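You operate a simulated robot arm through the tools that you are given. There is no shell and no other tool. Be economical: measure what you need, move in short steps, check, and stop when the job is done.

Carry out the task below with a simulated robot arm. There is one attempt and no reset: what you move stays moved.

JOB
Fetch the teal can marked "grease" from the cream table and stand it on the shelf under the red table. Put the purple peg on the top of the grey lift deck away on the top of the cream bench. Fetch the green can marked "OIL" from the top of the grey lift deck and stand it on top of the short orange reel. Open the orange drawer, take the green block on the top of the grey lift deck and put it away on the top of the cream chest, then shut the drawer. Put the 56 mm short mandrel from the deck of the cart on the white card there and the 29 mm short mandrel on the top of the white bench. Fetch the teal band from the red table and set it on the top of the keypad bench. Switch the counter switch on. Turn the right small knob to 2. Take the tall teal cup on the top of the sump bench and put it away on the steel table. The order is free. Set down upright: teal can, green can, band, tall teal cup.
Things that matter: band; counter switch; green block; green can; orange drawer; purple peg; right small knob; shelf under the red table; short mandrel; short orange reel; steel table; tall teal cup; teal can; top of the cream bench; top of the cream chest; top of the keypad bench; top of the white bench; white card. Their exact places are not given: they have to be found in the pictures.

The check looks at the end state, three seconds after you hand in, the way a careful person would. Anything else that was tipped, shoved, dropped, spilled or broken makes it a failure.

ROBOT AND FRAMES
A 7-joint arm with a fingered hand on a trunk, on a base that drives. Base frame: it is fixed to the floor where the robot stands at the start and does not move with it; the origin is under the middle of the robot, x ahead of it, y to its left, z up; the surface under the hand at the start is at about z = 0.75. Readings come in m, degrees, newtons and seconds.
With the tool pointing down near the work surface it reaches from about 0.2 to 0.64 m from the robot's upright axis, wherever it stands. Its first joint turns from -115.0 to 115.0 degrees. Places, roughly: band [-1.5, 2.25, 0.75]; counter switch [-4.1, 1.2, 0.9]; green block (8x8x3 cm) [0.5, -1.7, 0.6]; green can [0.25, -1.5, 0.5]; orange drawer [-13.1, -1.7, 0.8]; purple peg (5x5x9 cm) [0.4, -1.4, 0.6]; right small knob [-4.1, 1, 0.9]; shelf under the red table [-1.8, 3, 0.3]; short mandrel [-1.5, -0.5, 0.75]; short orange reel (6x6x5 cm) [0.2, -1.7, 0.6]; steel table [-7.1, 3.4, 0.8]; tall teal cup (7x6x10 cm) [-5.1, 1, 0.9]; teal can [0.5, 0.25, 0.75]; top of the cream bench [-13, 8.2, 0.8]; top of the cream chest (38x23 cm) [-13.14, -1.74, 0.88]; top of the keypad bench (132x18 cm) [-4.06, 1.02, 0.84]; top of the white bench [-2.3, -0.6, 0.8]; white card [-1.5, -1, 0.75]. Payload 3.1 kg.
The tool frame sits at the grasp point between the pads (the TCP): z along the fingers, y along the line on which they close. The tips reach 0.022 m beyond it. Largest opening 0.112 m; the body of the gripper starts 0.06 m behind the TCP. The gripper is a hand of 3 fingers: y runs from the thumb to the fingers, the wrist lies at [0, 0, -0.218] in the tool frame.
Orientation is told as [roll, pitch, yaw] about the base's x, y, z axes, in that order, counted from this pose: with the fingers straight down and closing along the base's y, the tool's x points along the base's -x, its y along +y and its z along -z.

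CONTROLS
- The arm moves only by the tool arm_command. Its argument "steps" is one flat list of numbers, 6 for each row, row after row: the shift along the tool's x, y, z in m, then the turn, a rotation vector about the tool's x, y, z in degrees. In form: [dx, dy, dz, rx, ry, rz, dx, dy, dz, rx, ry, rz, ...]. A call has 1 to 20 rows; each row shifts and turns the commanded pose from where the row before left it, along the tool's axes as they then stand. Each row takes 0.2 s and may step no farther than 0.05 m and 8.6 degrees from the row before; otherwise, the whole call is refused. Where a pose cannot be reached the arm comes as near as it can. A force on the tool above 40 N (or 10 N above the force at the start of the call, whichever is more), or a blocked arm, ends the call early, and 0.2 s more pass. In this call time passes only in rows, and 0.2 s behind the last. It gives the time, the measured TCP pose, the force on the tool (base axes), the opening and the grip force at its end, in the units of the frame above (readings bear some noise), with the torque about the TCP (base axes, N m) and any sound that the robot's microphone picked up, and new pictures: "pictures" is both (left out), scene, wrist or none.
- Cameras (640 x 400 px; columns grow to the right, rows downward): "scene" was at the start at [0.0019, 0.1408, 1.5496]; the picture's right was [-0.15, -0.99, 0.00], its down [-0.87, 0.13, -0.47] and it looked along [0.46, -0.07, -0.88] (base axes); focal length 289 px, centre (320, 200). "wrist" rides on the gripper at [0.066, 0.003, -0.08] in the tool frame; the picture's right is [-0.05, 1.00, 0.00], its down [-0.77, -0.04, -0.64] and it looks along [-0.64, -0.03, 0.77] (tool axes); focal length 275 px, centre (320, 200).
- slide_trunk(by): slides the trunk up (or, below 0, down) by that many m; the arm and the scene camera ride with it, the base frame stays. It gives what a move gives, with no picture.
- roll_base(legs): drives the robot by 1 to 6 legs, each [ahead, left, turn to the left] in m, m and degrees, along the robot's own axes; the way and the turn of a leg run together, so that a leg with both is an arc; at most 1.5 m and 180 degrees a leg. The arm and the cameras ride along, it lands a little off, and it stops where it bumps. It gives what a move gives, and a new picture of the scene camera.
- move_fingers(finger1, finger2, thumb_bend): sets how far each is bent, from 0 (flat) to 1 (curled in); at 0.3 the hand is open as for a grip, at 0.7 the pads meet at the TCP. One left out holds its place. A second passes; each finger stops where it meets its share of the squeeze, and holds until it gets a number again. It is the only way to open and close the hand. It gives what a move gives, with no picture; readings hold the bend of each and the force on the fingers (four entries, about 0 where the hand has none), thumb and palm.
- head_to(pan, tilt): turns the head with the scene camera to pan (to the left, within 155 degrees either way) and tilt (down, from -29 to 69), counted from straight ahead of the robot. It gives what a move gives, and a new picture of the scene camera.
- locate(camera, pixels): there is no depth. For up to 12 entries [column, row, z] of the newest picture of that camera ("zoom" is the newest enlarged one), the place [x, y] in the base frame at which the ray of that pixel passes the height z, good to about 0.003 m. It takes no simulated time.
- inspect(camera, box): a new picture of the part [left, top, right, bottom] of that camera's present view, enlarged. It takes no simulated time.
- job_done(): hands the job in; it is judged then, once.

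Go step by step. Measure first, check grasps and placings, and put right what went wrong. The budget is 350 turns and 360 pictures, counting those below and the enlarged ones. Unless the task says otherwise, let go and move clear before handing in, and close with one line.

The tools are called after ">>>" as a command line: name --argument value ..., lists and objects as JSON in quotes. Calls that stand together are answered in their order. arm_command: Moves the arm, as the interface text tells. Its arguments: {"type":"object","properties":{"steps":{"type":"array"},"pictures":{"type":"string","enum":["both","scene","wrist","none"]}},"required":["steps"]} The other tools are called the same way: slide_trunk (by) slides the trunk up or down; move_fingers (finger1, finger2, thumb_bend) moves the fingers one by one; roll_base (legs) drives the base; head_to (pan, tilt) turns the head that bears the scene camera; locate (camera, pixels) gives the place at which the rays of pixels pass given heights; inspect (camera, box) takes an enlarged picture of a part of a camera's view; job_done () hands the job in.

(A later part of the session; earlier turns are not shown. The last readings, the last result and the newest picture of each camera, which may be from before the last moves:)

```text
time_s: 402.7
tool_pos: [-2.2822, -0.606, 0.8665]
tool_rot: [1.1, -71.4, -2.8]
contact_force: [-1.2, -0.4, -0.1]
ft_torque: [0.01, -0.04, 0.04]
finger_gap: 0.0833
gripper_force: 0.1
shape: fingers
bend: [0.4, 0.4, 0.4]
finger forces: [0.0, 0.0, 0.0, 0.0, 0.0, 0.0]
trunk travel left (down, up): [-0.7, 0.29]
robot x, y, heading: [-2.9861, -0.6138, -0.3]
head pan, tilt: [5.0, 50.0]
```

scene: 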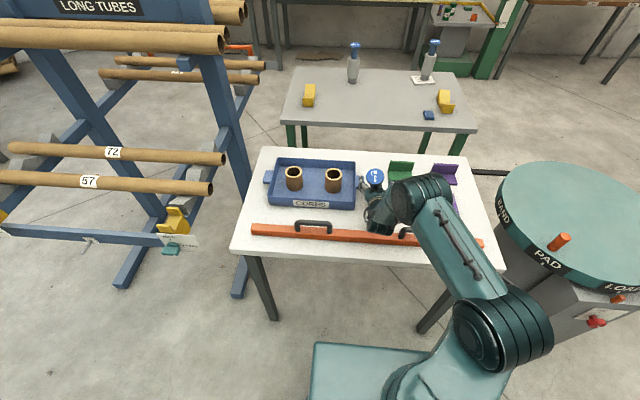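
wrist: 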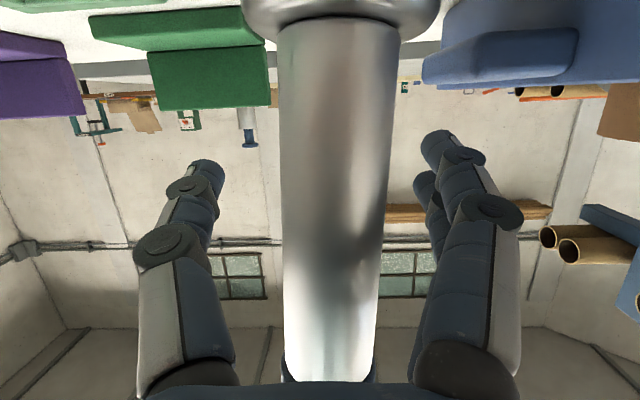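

It has righted itself (taper now like the standing ones, zero forces). I'll open fully and withdraw straight back.

>>> move_fingers --finger1 0.28 --finger2 0.28 --thumb_bend 0.28

>>> arm_command --steps '[0.0032, 0, -0.0095, 0, 0, 0, 0.0063, 0, -0.019, 0, 0, 0, 0.0095, 0, -0.0284, 0, 0, 0, 0.0095, 0, -0.0284, 0, 0, 0]' --pictures "both"

>>> inspect --camera "scene" --box '[320, 130, 480, 260]'

```text
time_s: 403.7
tool_pos: [-2.2827, -0.6063, 0.8657]
tool_rot: [1.2, -71.3, -2.9]
contact_force: [0.0, 0.0, -0.3]
ft_torque: [0.01, 0.0, 0.0]
finger_gap: 0.115
gripper_force: 0.1
shape: fingers
bend: [0.28, 0.28, 0.28]
finger forces: [0.0, 0.0, 0.0, 0.0, 0.0, 0.1]
trunk travel left (down, up): [-0.7, 0.29]
robot x, y, heading: [-2.9827, -0.613, -0.4]
head pan, tilt: [5.0, 50.0]
```

```text
time_s: 404.7
tool_pos: [-2.3725, -0.6031, 0.8661]
tool_rot: [1.3, -71.4, -2.8]
contact_force: [-0.1, 0.4, -0.8]
ft_torque: [-0.02, 0.01, 0.0]
finger_gap: 0.1148
gripper_force: 0.1
shape: fingers
bend: [0.28, 0.28, 0.28]
finger forces: [0.0, 0.0, 0.0, 0.0, 0.1, 0.0]
trunk travel left (down, up): [-0.7, 0.29]
robot x, y, heading: [-2.9805, -0.617, -0.4]
head pan, tilt: [5.0, 50.0]
```

scene: 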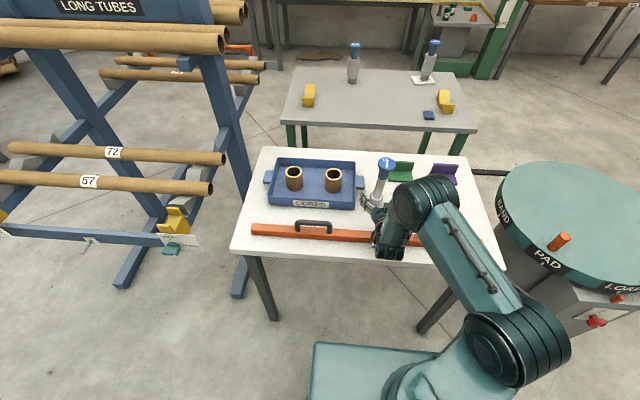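
wrist: 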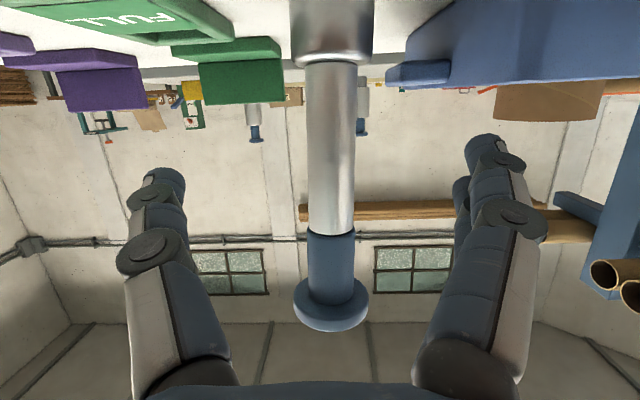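

```text
3.08 times, centred on (400, 195) of scene
```

zoom: 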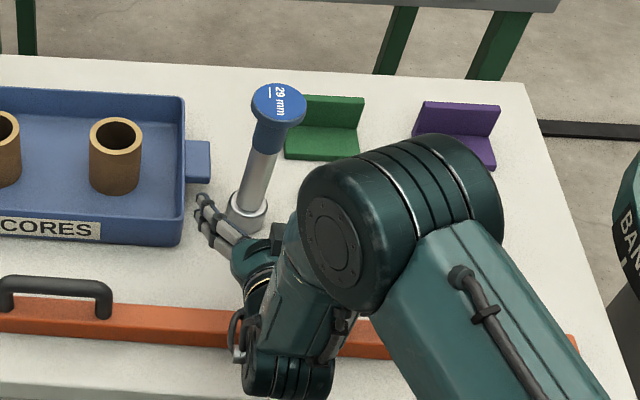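

The 29 mm mandrel stands on the white bench. I'll raise and retract the arm, back off, and look right for the route to the lift deck.

>>> arm_command --steps '[-0.035, 0, -0.0317, 0, 0, 0, -0.035, 0, -0.0317, 0, 0, 0, -0.03, 0, -0.0317, 0, 0, 0, 0.0095, 0, -0.0284, 0, 0, 0]' --pictures "none"

>>> roll_base --legs '[[-0.35, 0, 0]]'

>>> head_to --pan -50 --tilt 25

```text
time_s: 405.7
tool_pos: [-2.4628, -0.6011, 0.9924]
tool_rot: [1.0, -71.3, -2.8]
contact_force: [-1.0, 0.4, -0.5]
ft_torque: [0.0, -0.01, -0.01]
finger_gap: 0.1148
gripper_force: 0.1
shape: fingers
bend: [0.28, 0.28, 0.28]
finger forces: [0.0, 0.0, 0.1, 0.0, 0.0, 0.0]
trunk travel left (down, up): [-0.7, 0.29]
robot x, y, heading: [-2.9865, -0.6159, -0.0]
head pan, tilt: [5.0, 50.0]
```

```text
time_s: 407.9
tool_pos: [-2.8054, -0.6013, 0.9932]
tool_rot: [1.2, -71.4, -3.0]
contact_force: [-0.7, 0.6, -0.1]
ft_torque: [0.02, 0.01, 0.03]
finger_gap: 0.1147
gripper_force: 0.1
shape: fingers
bend: [0.28, 0.28, 0.28]
finger forces: [0.0, 0.0, 0.0, 0.1, 0.0, 0.0]
trunk travel left (down, up): [-0.7, 0.29]
robot x, y, heading: [-3.3254, -0.611, -0.7]
head pan, tilt: [5.0, 50.0]
```

scene: 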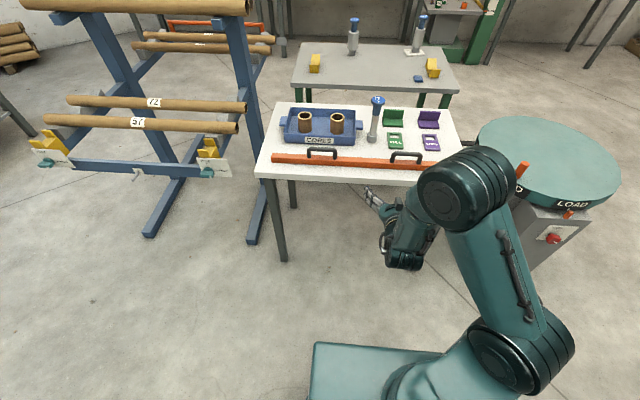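

```text
time_s: 409.2
tool_pos: [-2.8049, -0.6014, 0.9928]
tool_rot: [1.1, -71.4, -3.1]
contact_force: [-0.1, -0.1, 0.5]
ft_torque: [0.01, 0.02, 0.0]
finger_gap: 0.1147
gripper_force: 0.0
shape: fingers
bend: [0.28, 0.28, 0.28]
finger forces: [0.0, 0.1, 0.0, 0.0, 0.0, 0.0]
trunk travel left (down, up): [-0.7, 0.29]
robot x, y, heading: [-3.3304, -0.6112, -0.5]
head pan, tilt: [-50.0, 25.0]
```

scene: 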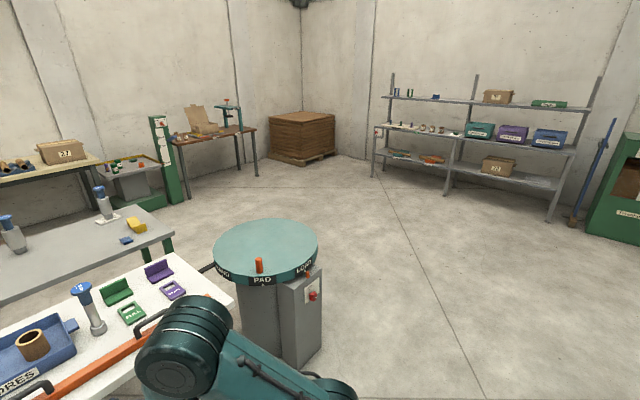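

The floor to the right is clear; driving around the drum to the lift.

>>> roll_base --legs '[[0, -1.0, 0.5], [0, -0.75, 0], [1.4, 0, 0], [1.1, 0, 0]]'

>>> head_to --pan 20 --tilt 40

```text
time_s: 429.6
tool_pos: [-0.3484, -2.3909, 0.9929]
tool_rot: [1.2, -71.3, -3.4]
contact_force: [-0.1, -0.1, 0.3]
ft_torque: [-0.02, 0.0, 0.02]
finger_gap: 0.1148
gripper_force: 0.0
shape: fingers
bend: [0.28, 0.28, 0.28]
finger forces: [0.0, 0.0, 0.0, 0.0, 0.0, 0.0]
trunk travel left (down, up): [-0.7, 0.29]
robot x, y, heading: [-0.8705, -2.3948, -1.1]
head pan, tilt: [-50.0, 25.0]
```

scene: 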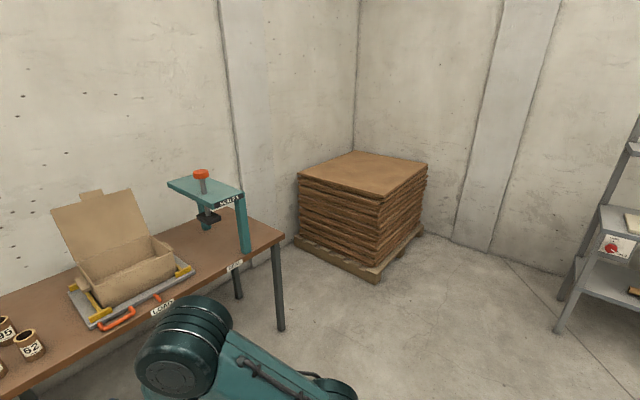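

```text
time_s: 431.0
tool_pos: [-0.3478, -2.3906, 0.9937]
tool_rot: [1.1, -71.4, -3.4]
contact_force: [0.2, 1.0, 0.4]
ft_torque: [0.01, 0.0, 0.02]
finger_gap: 0.1149
gripper_force: 0.0
shape: fingers
bend: [0.28, 0.28, 0.28]
finger forces: [0.1, 0.1, 0.1, 0.1, 0.0, 0.0]
trunk travel left (down, up): [-0.7, 0.29]
robot x, y, heading: [-0.8693, -2.3973, -1.2]
head pan, tilt: [20.0, 40.0]
```

scene: 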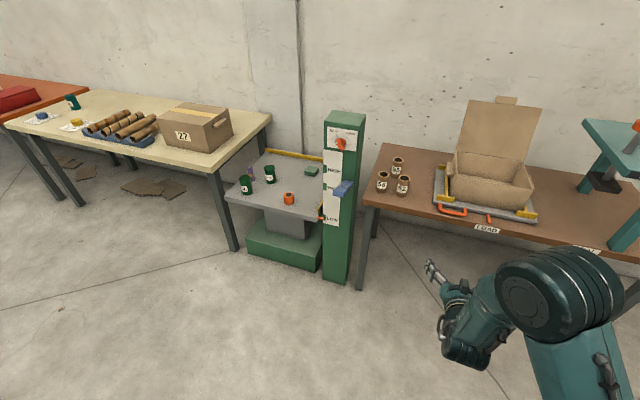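

>>> inspect --camera "scene" --box '[210, 100, 370, 290]'

>>> locate --camera "scene" --pixels '[[226, 200, 0.5], [328, 222, 0.5], [247, 262, 0], [345, 286, 0], [322, 272, 0], [238, 250, 0], [360, 290, 0]]'

```text
2.11 times, centred on (290, 195) of scene
```

zoom: 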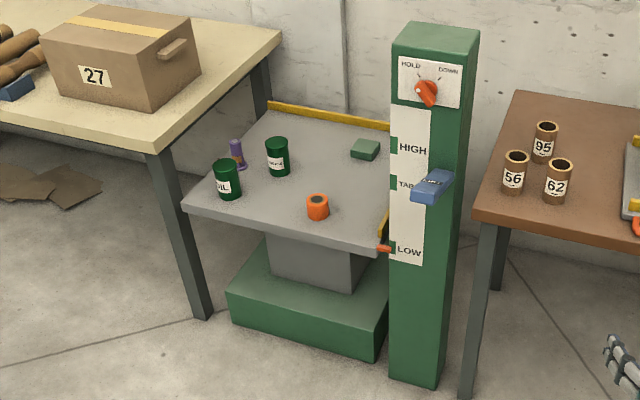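

```text
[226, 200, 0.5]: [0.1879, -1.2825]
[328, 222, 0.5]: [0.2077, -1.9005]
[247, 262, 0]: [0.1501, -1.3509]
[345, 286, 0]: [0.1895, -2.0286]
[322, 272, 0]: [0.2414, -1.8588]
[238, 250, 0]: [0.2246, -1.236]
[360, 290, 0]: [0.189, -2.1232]
```

The lift deck holds two green cans, the purple peg, orange reel and green block. I'll move in front of it and look closely.

>>> roll_base --legs '[[0, 0.75, 1.2], [0.25, 0, 0]]'

>>> head_to --pan 0 --tilt 48

>>> inspect --camera "scene" --box '[220, 100, 420, 225]'

```text
time_s: 436.6
tool_pos: [-0.0895, -1.6122, 0.9925]
tool_rot: [1.1, -71.4, -2.3]
contact_force: [0.3, -0.9, -0.2]
ft_torque: [-0.04, 0.02, 0.0]
finger_gap: 0.1149
gripper_force: 0.0
shape: fingers
bend: [0.28, 0.28, 0.28]
finger forces: [0.0, 0.1, 0.0, 0.0, 0.0, 0.0]
trunk travel left (down, up): [-0.7, 0.29]
robot x, y, heading: [-0.6123, -1.6315, 0.1]
head pan, tilt: [20.0, 40.0]
```

scene: 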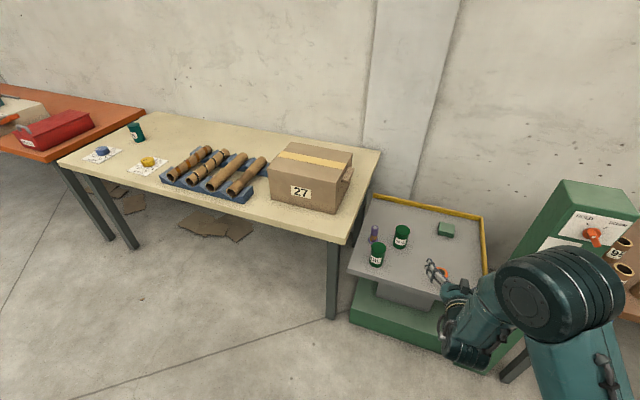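

```text
time_s: 437.4
tool_pos: [-0.0905, -1.6109, 0.9928]
tool_rot: [1.1, -71.4, -2.2]
contact_force: [0.7, 0.3, -0.4]
ft_torque: [-0.01, 0.04, 0.0]
finger_gap: 0.1148
gripper_force: 0.1
shape: fingers
bend: [0.28, 0.28, 0.28]
finger forces: [0.0, 0.1, 0.0, 0.0, 0.0, 0.0]
trunk travel left (down, up): [-0.7, 0.29]
robot x, y, heading: [-0.6105, -1.6299, -0.0]
head pan, tilt: [0.0, 48.0]
```

scene: 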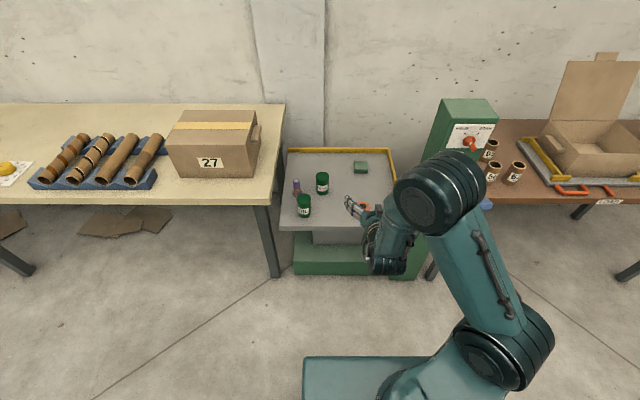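

```text
3.20 times, centred on (320, 162) of scene
```

zoom: 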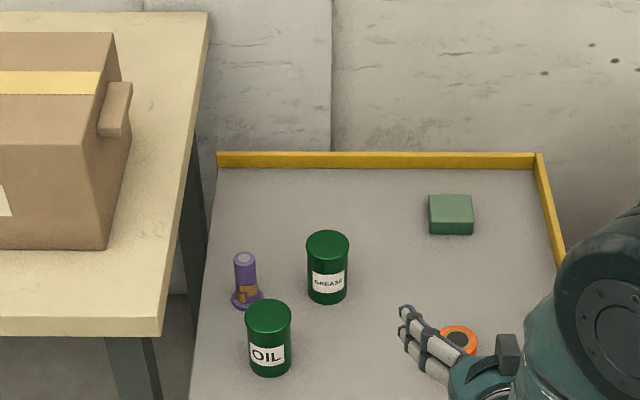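

>>> locate --camera "scene" --pixels '[[279, 228, 0.5], [279, 228, 0.55], [279, 228, 0.6], [304.4, 217.5, 0.5], [304.4, 217.5, 0.55], [304.4, 217.5, 0.6]]'

>>> slide_trunk --by 0.0

>>> arm_command --steps '[0, -0.045, 0, 0, 8, 0, 0, -0.045, 0, 0, 8, 0, 0, -0.045, 0, 0, 8, 0, 0, -0.045, 0, 0, 8, 0, 0, 0, 0, 0, 8, 0, 0, 0, 0, 0, 8, 0, 0, 0, 0, 0, 8, 0, 0, 0, 0, 0, 8, 0, 0, 0, 0, 0, 7, 0]' --pictures "both"

```text
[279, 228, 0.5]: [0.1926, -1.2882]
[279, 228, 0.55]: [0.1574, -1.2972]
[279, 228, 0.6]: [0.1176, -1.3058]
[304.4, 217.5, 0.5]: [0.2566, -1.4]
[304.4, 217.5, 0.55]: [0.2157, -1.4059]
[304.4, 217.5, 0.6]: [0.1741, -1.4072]
```

```text
time_s: 437.9
tool_pos: [-0.0899, -1.6111, 0.9922]
tool_rot: [1.1, -71.4, -2.2]
contact_force: [-0.1, -0.5, -0.2]
ft_torque: [-0.01, 0.01, 0.01]
finger_gap: 0.1147
gripper_force: 0.0
shape: fingers
bend: [0.28, 0.28, 0.28]
finger forces: [0.0, 0.1, 0.1, 0.1, 0.1, 0.0]
trunk travel left (down, up): [-0.7, 0.29]
robot x, y, heading: [-0.6104, -1.6315, 0.3]
head pan, tilt: [0.0, 48.0]
```

```text
time_s: 439.9
tool_pos: [-0.0981, -1.7986, 0.988]
tool_rot: [-0.4, -16.6, -0.9]
contact_force: [0.5, -0.5, 0.3]
ft_torque: [0.0, -0.01, -0.03]
finger_gap: 0.1153
gripper_force: 0.0
shape: fingers
bend: [0.28, 0.28, 0.28]
finger forces: [0.1, 0.0, 0.0, 0.0, 0.0, 0.0]
out of reach, approached as far as the arm can: row 7, 8, 9
trunk travel left (down, up): [-0.7, 0.29]
robot x, y, heading: [-0.6103, -1.6292, 0.4]
head pan, tilt: [0.0, 48.0]
```

scene: 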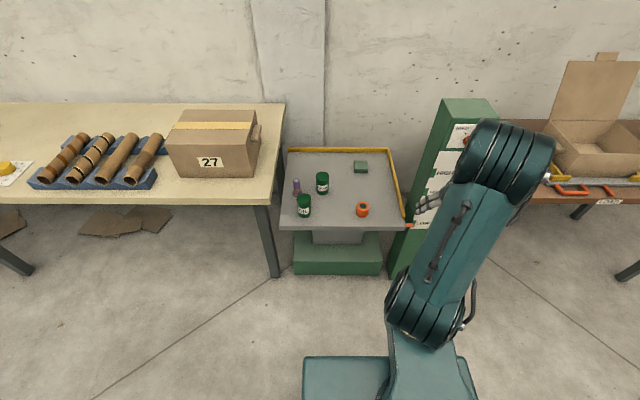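
wrist: 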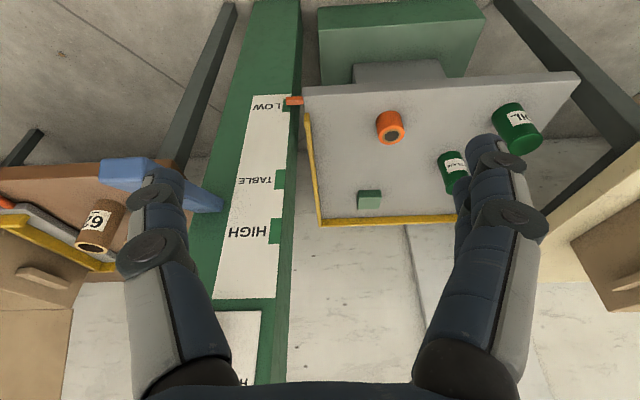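

The deck is at z≈0.50 (corner matches across views). I'll enlarge for precise positions of can, reel, peg and block.

>>> inspect --camera "scene" --box '[270, 140, 430, 240]'

```text
4.00 times, centred on (350, 190) of scene
```

zoom: 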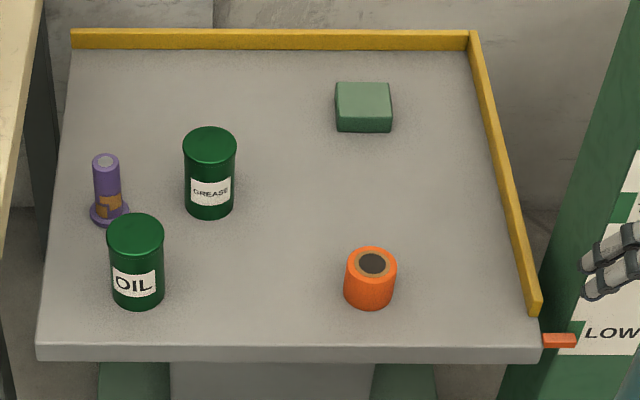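

>>> locate --camera "zoom" --pixels '[[137, 308, 0.5], [136, 233, 0.59], [369, 308, 0.5], [372, 264, 0.55], [110, 226, 0.5], [106, 160, 0.59], [337, 132, 0.5], [391, 131, 0.5], [364, 104, 0.53], [40, 348, 0.5], [540, 350, 0.5], [210, 218, 0.5]]'

```text
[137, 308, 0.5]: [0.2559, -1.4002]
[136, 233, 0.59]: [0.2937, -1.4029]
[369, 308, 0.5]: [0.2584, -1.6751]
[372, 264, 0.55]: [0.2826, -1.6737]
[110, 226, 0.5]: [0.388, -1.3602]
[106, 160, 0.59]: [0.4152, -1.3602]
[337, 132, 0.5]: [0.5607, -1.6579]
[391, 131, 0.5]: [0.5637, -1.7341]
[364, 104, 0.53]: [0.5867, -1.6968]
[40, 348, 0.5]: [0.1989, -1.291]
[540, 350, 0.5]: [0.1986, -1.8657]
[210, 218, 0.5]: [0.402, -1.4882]
```

Positions: OIL can (0.289,−1.402), reel (0.286,−1.674), peg (0.41,−1.36), block (0.60,−1.696). I'll bring the hand back left and vertical, then drive in and lower the trunk.

>>> arm_command --steps '[0, 0.045, 0, 0, 0, 0, 0, 0.045, 0, 0, 0, 0, 0, 0.045, 0, 0, 0, 0, 0, 0.045, 0, 0, 0, 0, 0, 0.04, 0, 0, 8, 0, 0, 0.04, 0, 0, 8.3, 0]' --pictures "none"

>>> roll_base --legs '[[0, 0.08, -0.3], [0.31, 0, 0]]'

>>> slide_trunk --by -0.2

>>> head_to --pan 0 --tilt 58

```text
time_s: 441.3
tool_pos: [-0.1458, -1.6516, 0.9782]
tool_rot: [-0.2, -16.7, -1.1]
contact_force: [0.2, 0.4, 1.0]
ft_torque: [0.02, -0.02, -0.01]
finger_gap: 0.1153
gripper_force: 0.0
shape: fingers
bend: [0.28, 0.28, 0.28]
finger forces: [0.1, 0.1, 0.0, 0.0, 0.1, 0.0]
out of reach, approached as far as the arm can: row 2, 3, 4, 5, 6
trunk travel left (down, up): [-0.7, 0.29]
robot x, y, heading: [-0.6113, -1.6295, 0.4]
head pan, tilt: [0.0, 48.0]
```

```text
time_s: 444.1
tool_pos: [0.1603, -1.574, 0.9784]
tool_rot: [-0.1, -16.9, -1.6]
contact_force: [-0.2, -0.2, 0.0]
ft_torque: [-0.03, 0.04, 0.04]
finger_gap: 0.1153
gripper_force: 0.1
shape: fingers
bend: [0.28, 0.28, 0.28]
finger forces: [0.1, 0.1, 0.1, 0.0, 0.0, 0.0]
trunk travel left (down, up): [-0.7, 0.29]
robot x, y, heading: [-0.3031, -1.5539, -0.5]
head pan, tilt: [0.0, 48.0]
```

scene: 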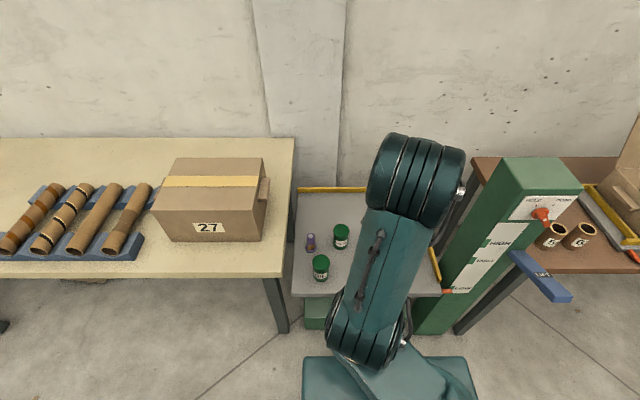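

```text
time_s: 446.2
tool_pos: [0.1594, -1.5754, 0.7785]
tool_rot: [0.0, -16.8, -1.6]
contact_force: [-0.1, -0.2, -0.4]
ft_torque: [0.0, 0.0, 0.0]
finger_gap: 0.1152
gripper_force: 0.1
shape: fingers
bend: [0.28, 0.28, 0.28]
finger forces: [0.0, 0.0, 0.1, 0.0, 0.0, 0.0]
trunk travel left (down, up): [-0.5, 0.49]
robot x, y, heading: [-0.3035, -1.547, -0.2]
head pan, tilt: [0.0, 48.0]
```

```text
time_s: 446.9
tool_pos: [0.16, -1.5745, 0.7784]
tool_rot: [-0.1, -16.8, -1.6]
contact_force: [0.2, 0.7, 0.4]
ft_torque: [-0.03, 0.02, 0.02]
finger_gap: 0.1151
gripper_force: 0.1
shape: fingers
bend: [0.28, 0.28, 0.28]
finger forces: [0.0, 0.1, 0.0, 0.0, 0.0, 0.0]
trunk travel left (down, up): [-0.5, 0.49]
robot x, y, heading: [-0.3068, -1.5494, -0.1]
head pan, tilt: [0.0, 58.0]
```

scene: 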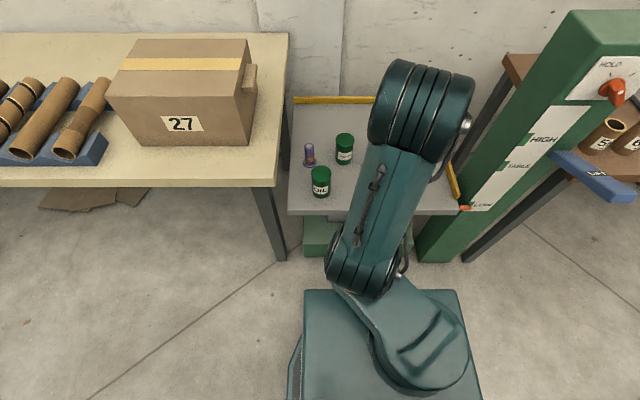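

The arm is in an awkward fold where vertical isn't reachable; I'll extend it forward/left over the can and then try levelling the hand.

>>> arm_command --steps '[-0.017, 0.029, 0.0, 0, 0, 0, -0.017, 0.029, 0.0, 0, 0, 0, -0.017, 0.029, 0.0, 0, 0, 0, -0.017, 0.029, 0.0, 0, 0, 0, -0.017, 0.029, 0.0, 0, 0, 0, -0.017, 0.029, 0.0, 0, 0, 0, 0, 0, 0, 0, 5.6, 0, 0, 0, 0, 0, 5.6, 0, 0, 0, 0, 0, 5.6, 0]' --pictures "both"

```text
time_s: 448.9
tool_pos: [0.1326, -1.5323, 0.772]
tool_rot: [0.0, -17.0, -1.7]
contact_force: [1.0, 0.3, 0.3]
ft_torque: [0.02, -0.01, 0.0]
finger_gap: 0.1152
gripper_force: 0.0
shape: fingers
bend: [0.28, 0.28, 0.28]
finger forces: [0.0, 0.0, 0.0, 0.0, 0.0, 0.0]
out of reach, approached as far as the arm can: row 1, 2, 3, 4, 5, 6, 7, 8, 9
trunk travel left (down, up): [-0.5, 0.49]
robot x, y, heading: [-0.306, -1.5458, -0.1]
head pan, tilt: [0.0, 58.0]
```

scene: 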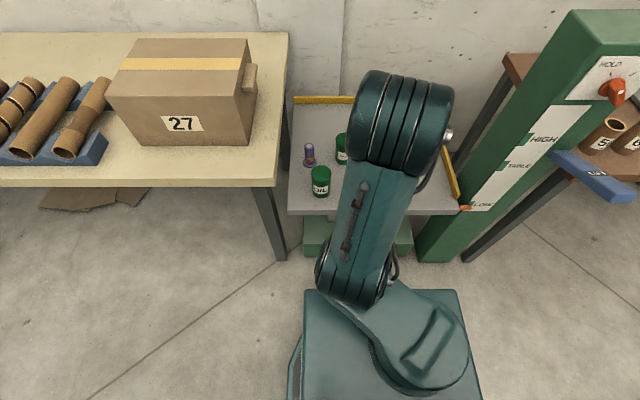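
wrist: 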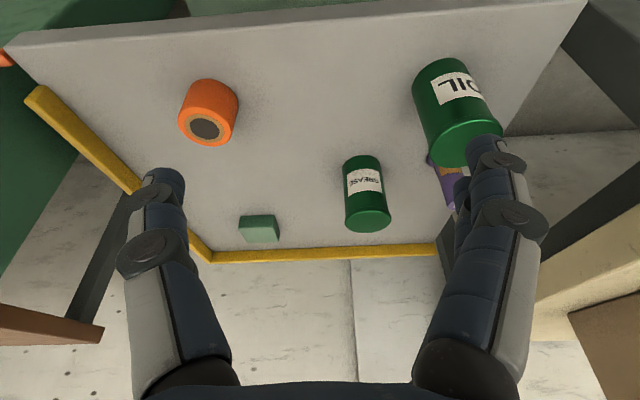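

The joint is at a limit in this branch. I'll pitch back to about −70° first to unfold, then re-level from a better spot.

>>> arm_command --steps '[0, 0, 0, 0, -8, 0, 0, 0, 0, 0, -8, 0, 0, 0, 0, 0, -8, 0, 0, 0, 0, 0, -8, 0, 0, 0, 0, 0, -8, 0, 0, 0, 0, 0, -8, 0, 0, 0, 0, 0, -6, 0]' --pictures "scene"

```text
time_s: 450.5
tool_pos: [0.1352, -1.5267, 0.7736]
tool_rot: [2.5, -66.1, -3.4]
contact_force: [0.1, -0.6, -0.5]
ft_torque: [0.01, -0.02, -0.02]
finger_gap: 0.1152
gripper_force: 0.0
shape: fingers
bend: [0.28, 0.28, 0.28]
finger forces: [0.0, 0.1, 0.0, 0.0, 0.0, 0.0]
out of reach, approached as far as the arm can: row 2
trunk travel left (down, up): [-0.5, 0.49]
robot x, y, heading: [-0.3035, -1.5533, -0.0]
head pan, tilt: [0.0, 58.0]
```

scene: 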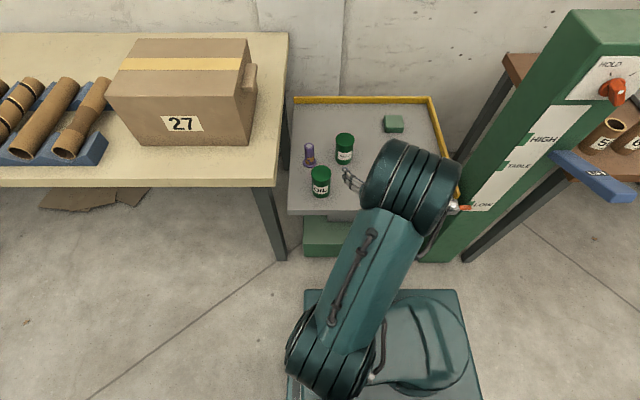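

>>> arm_command --steps '[0, 0.04, 0, 0, 0, 0, 0, 0.04, 0, 0, 0, 0, 0, 0.04, 0, 0, 0, 0, 0, 0.04, 0, 0, 0, 0, 0, 0.04, 0, 0, 0, 0, 0, 0.04, 0, 0, 0, 0]' --pictures "scene"

```text
time_s: 451.9
tool_pos: [0.1404, -1.2823, 0.7772]
tool_rot: [2.7, -66.1, -3.4]
contact_force: [0.3, 0.6, -0.1]
ft_torque: [0.01, 0.01, -0.02]
finger_gap: 0.115
gripper_force: 0.1
shape: fingers
bend: [0.28, 0.28, 0.28]
finger forces: [0.0, 0.0, 0.1, 0.0, 0.0, 0.1]
trunk travel left (down, up): [-0.5, 0.49]
robot x, y, heading: [-0.3035, -1.5512, -0.0]
head pan, tilt: [0.0, 58.0]
```

scene: 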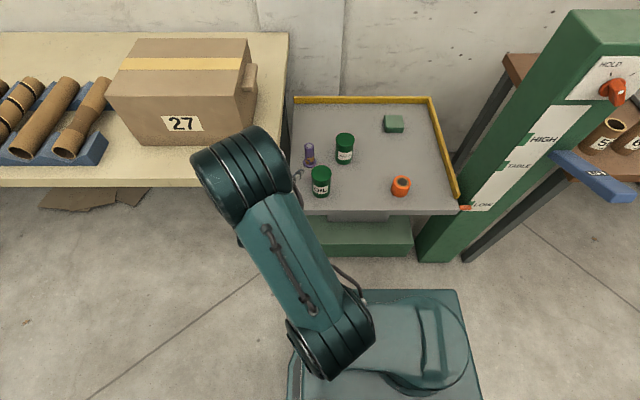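

>>> arm_command --steps '[-0.036, 0, -0.016, 0, 0, 0, -0.036, 0, -0.016, 0, 0, 0, -0.036, 0, -0.016, 0, 0, 0, -0.036, 0, -0.016, 0, 0, 0, 0, 0, 0, 0, 8, 0, 0, 0, 0, 0, 8, 0, 0, 0, 0, 0, 8, 0, 0, 0, 0, 0, 8, 0, 0, 0, 0, 0, 8, 0, 0, 0, 0, 0, 8, 0, 0, 0, 0, 0, 8, 0, 0, 0, 0, 0, 8, 0]' --pictures "scene"

```text
time_s: 454.5
tool_pos: [-0.0136, -1.2755, 0.8657]
tool_rot: [1.4, -18.8, -1.7]
contact_force: [-0.6, 0.3, 0.4]
ft_torque: [-0.01, -0.01, 0.0]
finger_gap: 0.1152
gripper_force: 0.2
shape: fingers
bend: [0.28, 0.28, 0.28]
finger forces: [0.0, 0.0, 0.0, 0.0, 0.0, 0.0]
out of reach, approached as far as the arm can: row 6, 7, 8, 9, 10, 11, 12
trunk travel left (down, up): [-0.5, 0.49]
robot x, y, heading: [-0.3047, -1.5523, 0.2]
head pan, tilt: [0.0, 58.0]
```

scene: 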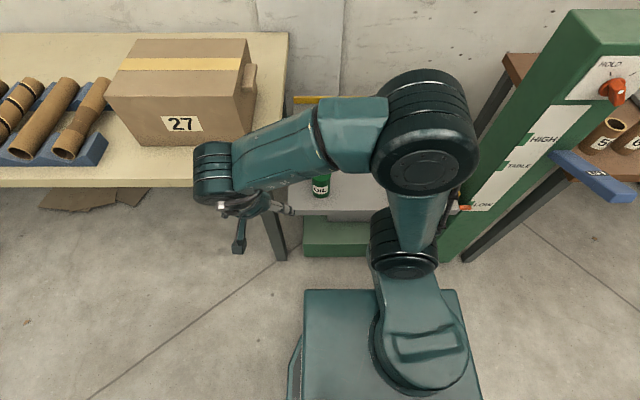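

The elbow flipped back to the usual side. Now I'll level the hand and bring it over the can.

>>> arm_command --steps '[0, -0.03, 0, 0, 6, 0, 0, -0.03, 0, 0, 6, 0, 0, -0.03, 0, 0, 6.5, 0, -0.03, -0.02, 0, 0, 0, 0, -0.04, -0.015, 0, 0, 0, 0]' --pictures "both"

```text
time_s: 455.7
tool_pos: [-0.0428, -1.3272, 0.8096]
tool_rot: [1.8, -11.5, -1.5]
contact_force: [0.6, -1.0, 1.0]
ft_torque: [0.03, 0.0, 0.0]
finger_gap: 0.1153
gripper_force: 0.1
shape: fingers
bend: [0.28, 0.28, 0.28]
finger forces: [0.0, 0.1, 0.0, 0.1, 0.0, 0.0]
out of reach, approached as far as the arm can: row 1, 2, 3, 4, 5
trunk travel left (down, up): [-0.5, 0.49]
robot x, y, heading: [-0.3054, -1.5518, -0.2]
head pan, tilt: [0.0, 58.0]
```

scene: 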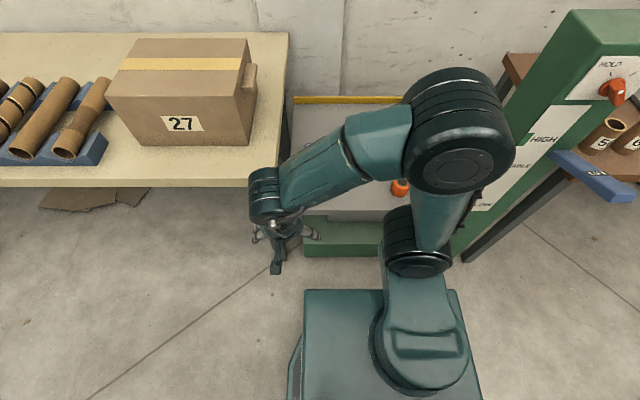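
wrist: 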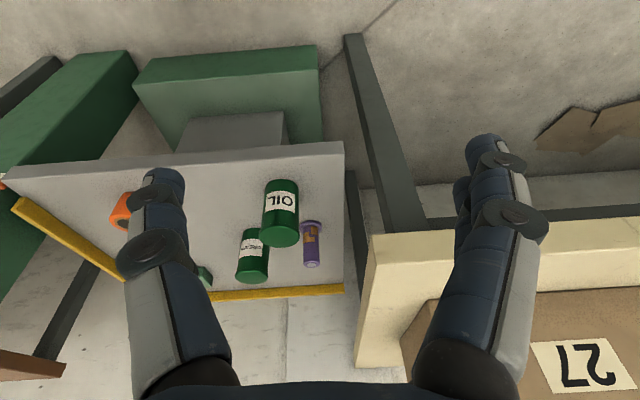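

>>> arm_command --steps '[-0.04, -0.03, -0.01, 0, 0, 0, -0.04, -0.03, -0.01, 0, 0, 0, -0.04, -0.03, -0.01, 0, 0, 0, -0.04, -0.03, -0.01, 0, 0, 0, -0.03, -0.02, 0, 0, 0, 0]' --pictures "none"

>>> arm_command --steps '[0, 0, 0, 0, 4, 0, 0, 0, 0, 0, 4, 0, 0, 0, 0, 0, 3, 0]' --pictures "scene"

```text
refused: row 1 steps farther than a row can; nothing moved
```

```text
time_s: 456.5
tool_pos: [-0.0416, -1.3283, 0.81]
tool_rot: [1.9, -11.4, -1.5]
contact_force: [-0.6, 0.1, -0.2]
ft_torque: [0.05, -0.01, -0.01]
finger_gap: 0.1151
gripper_force: 0.1
shape: fingers
bend: [0.28, 0.28, 0.28]
finger forces: [0.1, 0.1, 0.1, 0.1, 0.1, 0.0]
out of reach, approached as far as the arm can: row 1, 2, 3
trunk travel left (down, up): [-0.5, 0.49]
robot x, y, heading: [-0.3066, -1.5486, -0.2]
head pan, tilt: [0.0, 58.0]
```

scene: 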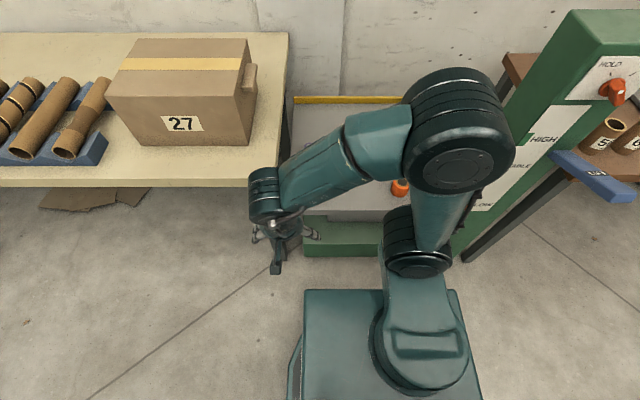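

>>> arm_command --steps '[-0.035, -0.025, -0.008, 0, 0, 0, -0.035, -0.025, -0.008, 0, 0, 0, -0.035, -0.025, -0.008, 0, 0, 0, -0.035, -0.025, -0.008, 0, 0, 0, -0.035, -0.02, 0, 0, 0, 0]' --pictures "none"

>>> arm_command --steps '[0, 0, 0, 0, 4, 0, 0, 0, 0, 0, 4, 0, 0, 0, 0, 0, 3, 0]' --pictures "scene"

```text
time_s: 457.7
tool_pos: [-0.0439, -1.3724, 0.8089]
tool_rot: [1.9, -11.5, -1.6]
contact_force: [0.4, 0.5, 0.1]
ft_torque: [-0.01, 0.02, 0.02]
finger_gap: 0.1155
gripper_force: 0.0
shape: fingers
bend: [0.28, 0.28, 0.28]
finger forces: [0.0, 0.1, 0.1, 0.0, 0.1, 0.0]
out of reach, approached as far as the arm can: row 1, 2, 3, 4, 5
trunk travel left (down, up): [-0.5, 0.49]
robot x, y, heading: [-0.3036, -1.5492, 0.0]
head pan, tilt: [0.0, 58.0]
```

```text
time_s: 458.5
tool_pos: [-0.0439, -1.3713, 0.8091]
tool_rot: [1.9, -11.5, -1.6]
contact_force: [0.3, -0.4, -0.1]
ft_torque: [0.01, 0.01, 0.0]
finger_gap: 0.1154
gripper_force: 0.0
shape: fingers
bend: [0.28, 0.28, 0.28]
finger forces: [0.0, 0.0, 0.1, 0.0, 0.1, 0.1]
out of reach, approached as far as the arm can: row 1, 2, 3
trunk travel left (down, up): [-0.5, 0.49]
robot x, y, heading: [-0.3057, -1.5523, -0.4]
head pan, tilt: [0.0, 58.0]
```

scene: 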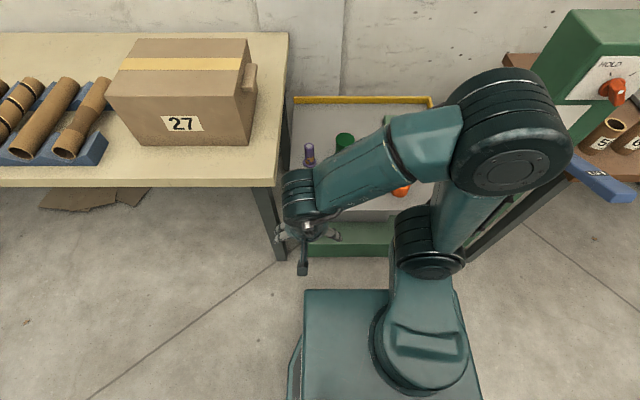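

A joint limit is blocking and the elbow nears the post. I'll back the base away and reconfigure the arm in free space.

>>> roll_base --legs '[[-0.6, 0, 0]]'

>>> slide_trunk --by 0.2

>>> arm_command --steps '[0, 0, 0, 0, -8, 0, 0, 0, 0, 0, -8, 0, 0, 0, 0, 0, -8, 0, 0, 0, 0, 0, -8, 0, 0, 0, 0, 0, -8, 0, 0, 0, 0, 0, -8, 0, 0, 0, 0, 0, -8, 0]' --pictures "scene"

```text
time_s: 461.9
tool_pos: [-0.6462, -1.3701, 0.8097]
tool_rot: [1.9, -11.5, -1.2]
contact_force: [0.4, 0.0, -0.4]
ft_torque: [0.0, 0.02, -0.01]
finger_gap: 0.1152
gripper_force: 0.1
shape: fingers
bend: [0.28, 0.28, 0.28]
finger forces: [0.1, 0.1, 0.0, 0.0, 0.1, 0.0]
trunk travel left (down, up): [-0.5, 0.49]
robot x, y, heading: [-0.9056, -1.5501, 0.2]
head pan, tilt: [0.0, 58.0]
```

scene: 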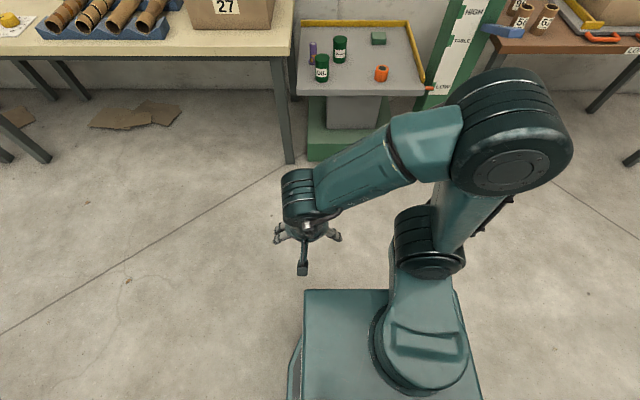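

```text
time_s: 464.1
tool_pos: [-0.6453, -1.37, 1.0093]
tool_rot: [1.9, -11.5, -1.2]
contact_force: [-0.3, 0.1, -0.1]
ft_torque: [0.01, 0.01, -0.02]
finger_gap: 0.1151
gripper_force: 0.0
shape: fingers
bend: [0.28, 0.28, 0.28]
finger forces: [0.1, 0.0, 0.1, 0.0, 0.0, 0.0]
trunk travel left (down, up): [-0.7, 0.29]
robot x, y, heading: [-0.9048, -1.5526, -0.0]
head pan, tilt: [0.0, 58.0]
```

```text
time_s: 465.1
tool_pos: [-0.6461, -1.3708, 1.0126]
tool_rot: [2.3, -42.6, -2.1]
contact_force: [0.4, -11.3, 34.9]
ft_torque: [0.15, 3.9, 1.24]
finger_gap: 0.1152
gripper_force: 0.1
shape: fingers
bend: [0.28, 0.28, 0.28]
finger forces: [0.0, 0.1, 0.0, 0.0, 0.0, 0.1]
trunk travel left (down, up): [-0.7, 0.29]
robot x, y, heading: [-0.9066, -1.5487, 0.2]
head pan, tilt: [0.0, 58.0]
stopped in row 5: the force on the tool passed its limit at 197 N (the readings are from after the stop); the commanded pose is now the measured one
```

scene: 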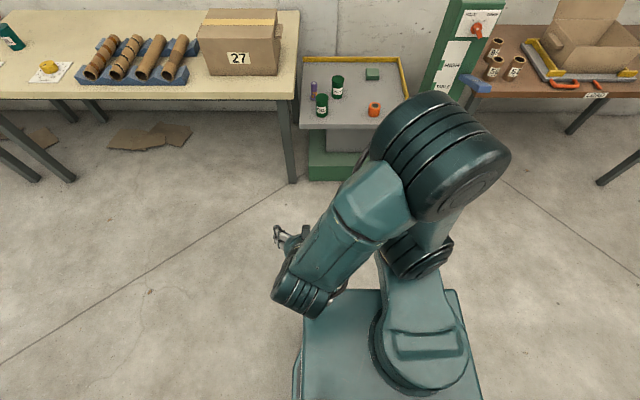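

It touched my own platform because the hand was too close in. I'll move it forward and up first.

>>> arm_command --steps '[-0.036, 0, 0.0, 0, 0, 0, -0.036, 0, 0.01, 0, 0, 0, -0.036, 0, 0.012, 0, 0, 0, -0.036, 0, 0.012, 0, 0, 0, -0.036, 0, 0.014, 0, 0, 0, -0.036, 0, 0.014, 0, 0, 0, -0.02, 0, 0.02, 0, 0, 0]' --pictures "scene"

```text
time_s: 466.7
tool_pos: [-0.4486, -1.3721, 1.102]
tool_rot: [2.3, -42.6, -2.1]
contact_force: [-0.4, -0.9, 0.0]
ft_torque: [-0.03, -0.03, -0.01]
finger_gap: 0.1151
gripper_force: 0.0
shape: fingers
bend: [0.28, 0.28, 0.28]
finger forces: [0.0, 0.1, 0.1, 0.0, 0.1, 0.1]
out of reach, approached as far as the arm can: row 6, 7
trunk travel left (down, up): [-0.7, 0.29]
robot x, y, heading: [-0.9056, -1.5482, 0.3]
head pan, tilt: [0.0, 58.0]
```

scene: 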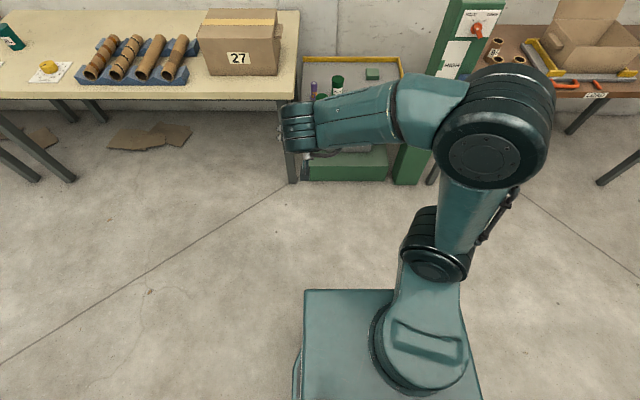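

>>> arm_command --steps '[0, 0, 0, 0, 8, 0, 0, 0, 0, 0, 8, 0, 0, 0, 0, 0, 8, 0, 0, 0, 0, 0, 8, 0, 0, 0, 0, 0, 8, 0]' --pictures "scene"

```text
time_s: 467.9
tool_pos: [-0.5032, -1.3492, 1.0797]
tool_rot: [2.0, -34.8, -1.7]
contact_force: [0.1, 0.3, -0.3]
ft_torque: [-0.01, -0.05, 0.0]
finger_gap: 0.1153
gripper_force: 0.1
shape: fingers
bend: [0.28, 0.28, 0.28]
finger forces: [0.0, 0.0, 0.0, 0.0, 0.0, 0.1]
out of reach, approached as far as the arm can: row 1, 2, 3, 4, 5
trunk travel left (down, up): [-0.7, 0.29]
robot x, y, heading: [-0.9074, -1.5488, 0.0]
head pan, tilt: [0.0, 58.0]
```

scene: 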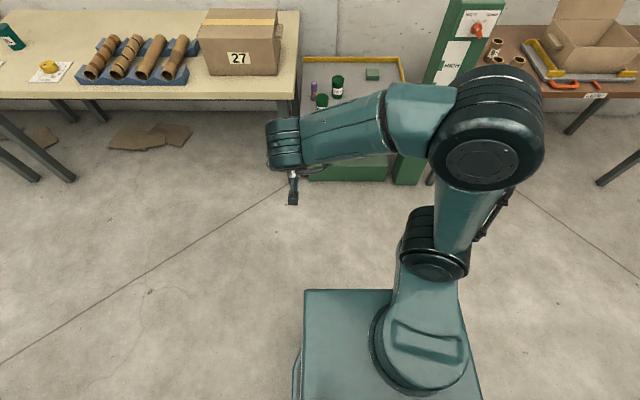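

>>> arm_command --steps '[0, -0.04, 0, 0, 0, 0, 0, -0.04, 0, 0, 0, 0, 0, -0.04, 0, 0, 0, 0, 0, -0.04, 0, 0, 0, 0]' --pictures "none"

>>> arm_command --steps '[0, 0, 0, 0, 7, 0, 0, 0, 0, 0, 7, 0, 0, 0, 0, 0, 7, 0, 0, 0, 0, 0, 7, 0, 0, 0, 0, 0, 7, 0]' --pictures "scene"

```text
time_s: 468.9
tool_pos: [-0.5269, -1.4916, 1.0516]
tool_rot: [2.1, -34.6, -1.8]
contact_force: [0.5, -0.2, 0.6]
ft_torque: [0.03, 0.0, 0.03]
finger_gap: 0.1152
gripper_force: 0.0
shape: fingers
bend: [0.28, 0.28, 0.28]
finger forces: [0.0, 0.0, 0.1, 0.1, 0.0, 0.1]
out of reach, approached as far as the arm can: row 1, 2, 3, 4
trunk travel left (down, up): [-0.7, 0.29]
robot x, y, heading: [-0.904, -1.551, 0.1]
head pan, tilt: [0.0, 58.0]
```

```text
time_s: 470.1
tool_pos: [-0.5392, -1.4836, 1.0257]
tool_rot: [2.0, -31.1, -1.6]
contact_force: [-1.0, 0.4, -0.1]
ft_torque: [-0.02, 0.0, 0.02]
finger_gap: 0.1153
gripper_force: 0.1
shape: fingers
bend: [0.28, 0.28, 0.28]
finger forces: [0.0, 0.0, 0.0, 0.0, 0.0, 0.0]
out of reach, approached as far as the arm can: row 1, 2, 3, 4, 5
trunk travel left (down, up): [-0.7, 0.29]
robot x, y, heading: [-0.9086, -1.5508, 0.3]
head pan, tilt: [0.0, 58.0]
```

scene: 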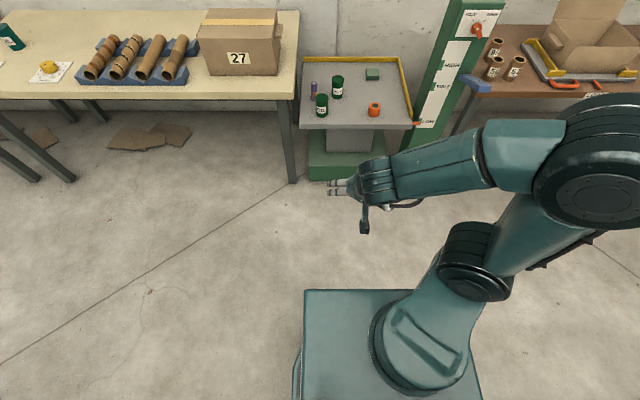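

The wrist seems to be in a flipped branch. I'll extend far forward with the hand nearly horizontal (straight wrist) to let it unwind, then come back and level.

>>> arm_command --steps '[-0.034, 0, 0.02, 0, -6, 0, -0.032, 0, 0.025, 0, -6, 0, -0.028, 0, 0.03, 0, -6, 0, -0.024, 0, 0.034, 0, -6, 0, -0.02, 0, 0.036, 0, -6, 0, -0.016, 0, 0.038, 0, -6, 0, -0.012, 0, 0.04, 0, -6, 0, -0.008, 0, 0.042, 0, -6, 0, -0.004, 0, 0.044, 0, 0, 0, -0.004, 0, 0.044, 0, 0, 0]' --pictures "scene"

```text
time_s: 472.3
tool_pos: [-0.1234, -1.4869, 0.9912]
tool_rot: [8.5, -78.9, -8.9]
contact_force: [0.4, -0.4, -0.2]
ft_torque: [0.01, -0.02, -0.01]
finger_gap: 0.1152
gripper_force: 0.0
shape: fingers
bend: [0.28, 0.28, 0.28]
finger forces: [0.0, 0.1, 0.0, 0.0, 0.0, 0.1]
trunk travel left (down, up): [-0.7, 0.29]
robot x, y, heading: [-0.9072, -1.5486, 0.3]
head pan, tilt: [0.0, 58.0]
```

scene: 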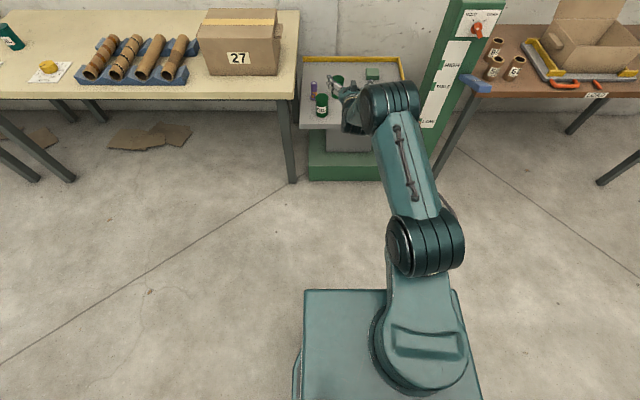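

That looks like the normal configuration again. Now I'll retract while levelling, as worked before.

>>> arm_command --steps '[0, 0, -0.03, 0, 8, 0, 0, 0, -0.04, 0, 8, 0, 0, 0, -0.04, 0, 8, 0, 0, 0, -0.04, 0, 8, 0, 0, 0, -0.04, 0, 8, 0, 0, 0, 0, 0, 8, 0, 0, 0, 0, 0, 8, 0, 0, 0, 0, 0, 8, 0, 0, 0, 0, 0, 8, 0, 0, 0, 0, 0, 6, 0]' --pictures "scene"

```text
time_s: 474.5
tool_pos: [-0.2871, -1.4875, 1.0786]
tool_rot: [1.6, -0.8, -0.7]
contact_force: [-0.3, -0.4, -0.1]
ft_torque: [0.0, 0.01, 0.01]
finger_gap: 0.1151
gripper_force: 0.0
shape: fingers
bend: [0.28, 0.28, 0.28]
finger forces: [0.0, 0.1, 0.1, 0.1, 0.0, 0.0]
trunk travel left (down, up): [-0.7, 0.29]
robot x, y, heading: [-0.908, -1.5493, 0.2]
head pan, tilt: [0.0, 58.0]
```

scene: 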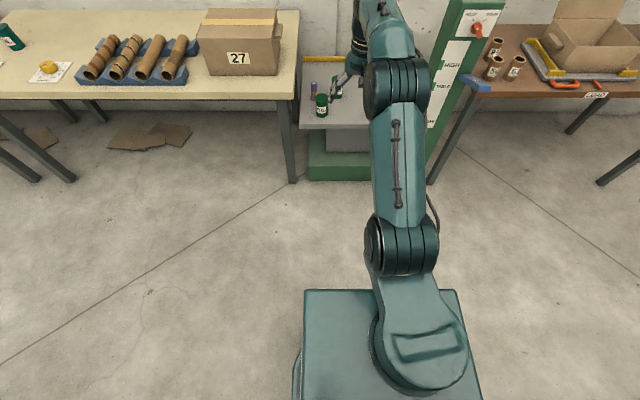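

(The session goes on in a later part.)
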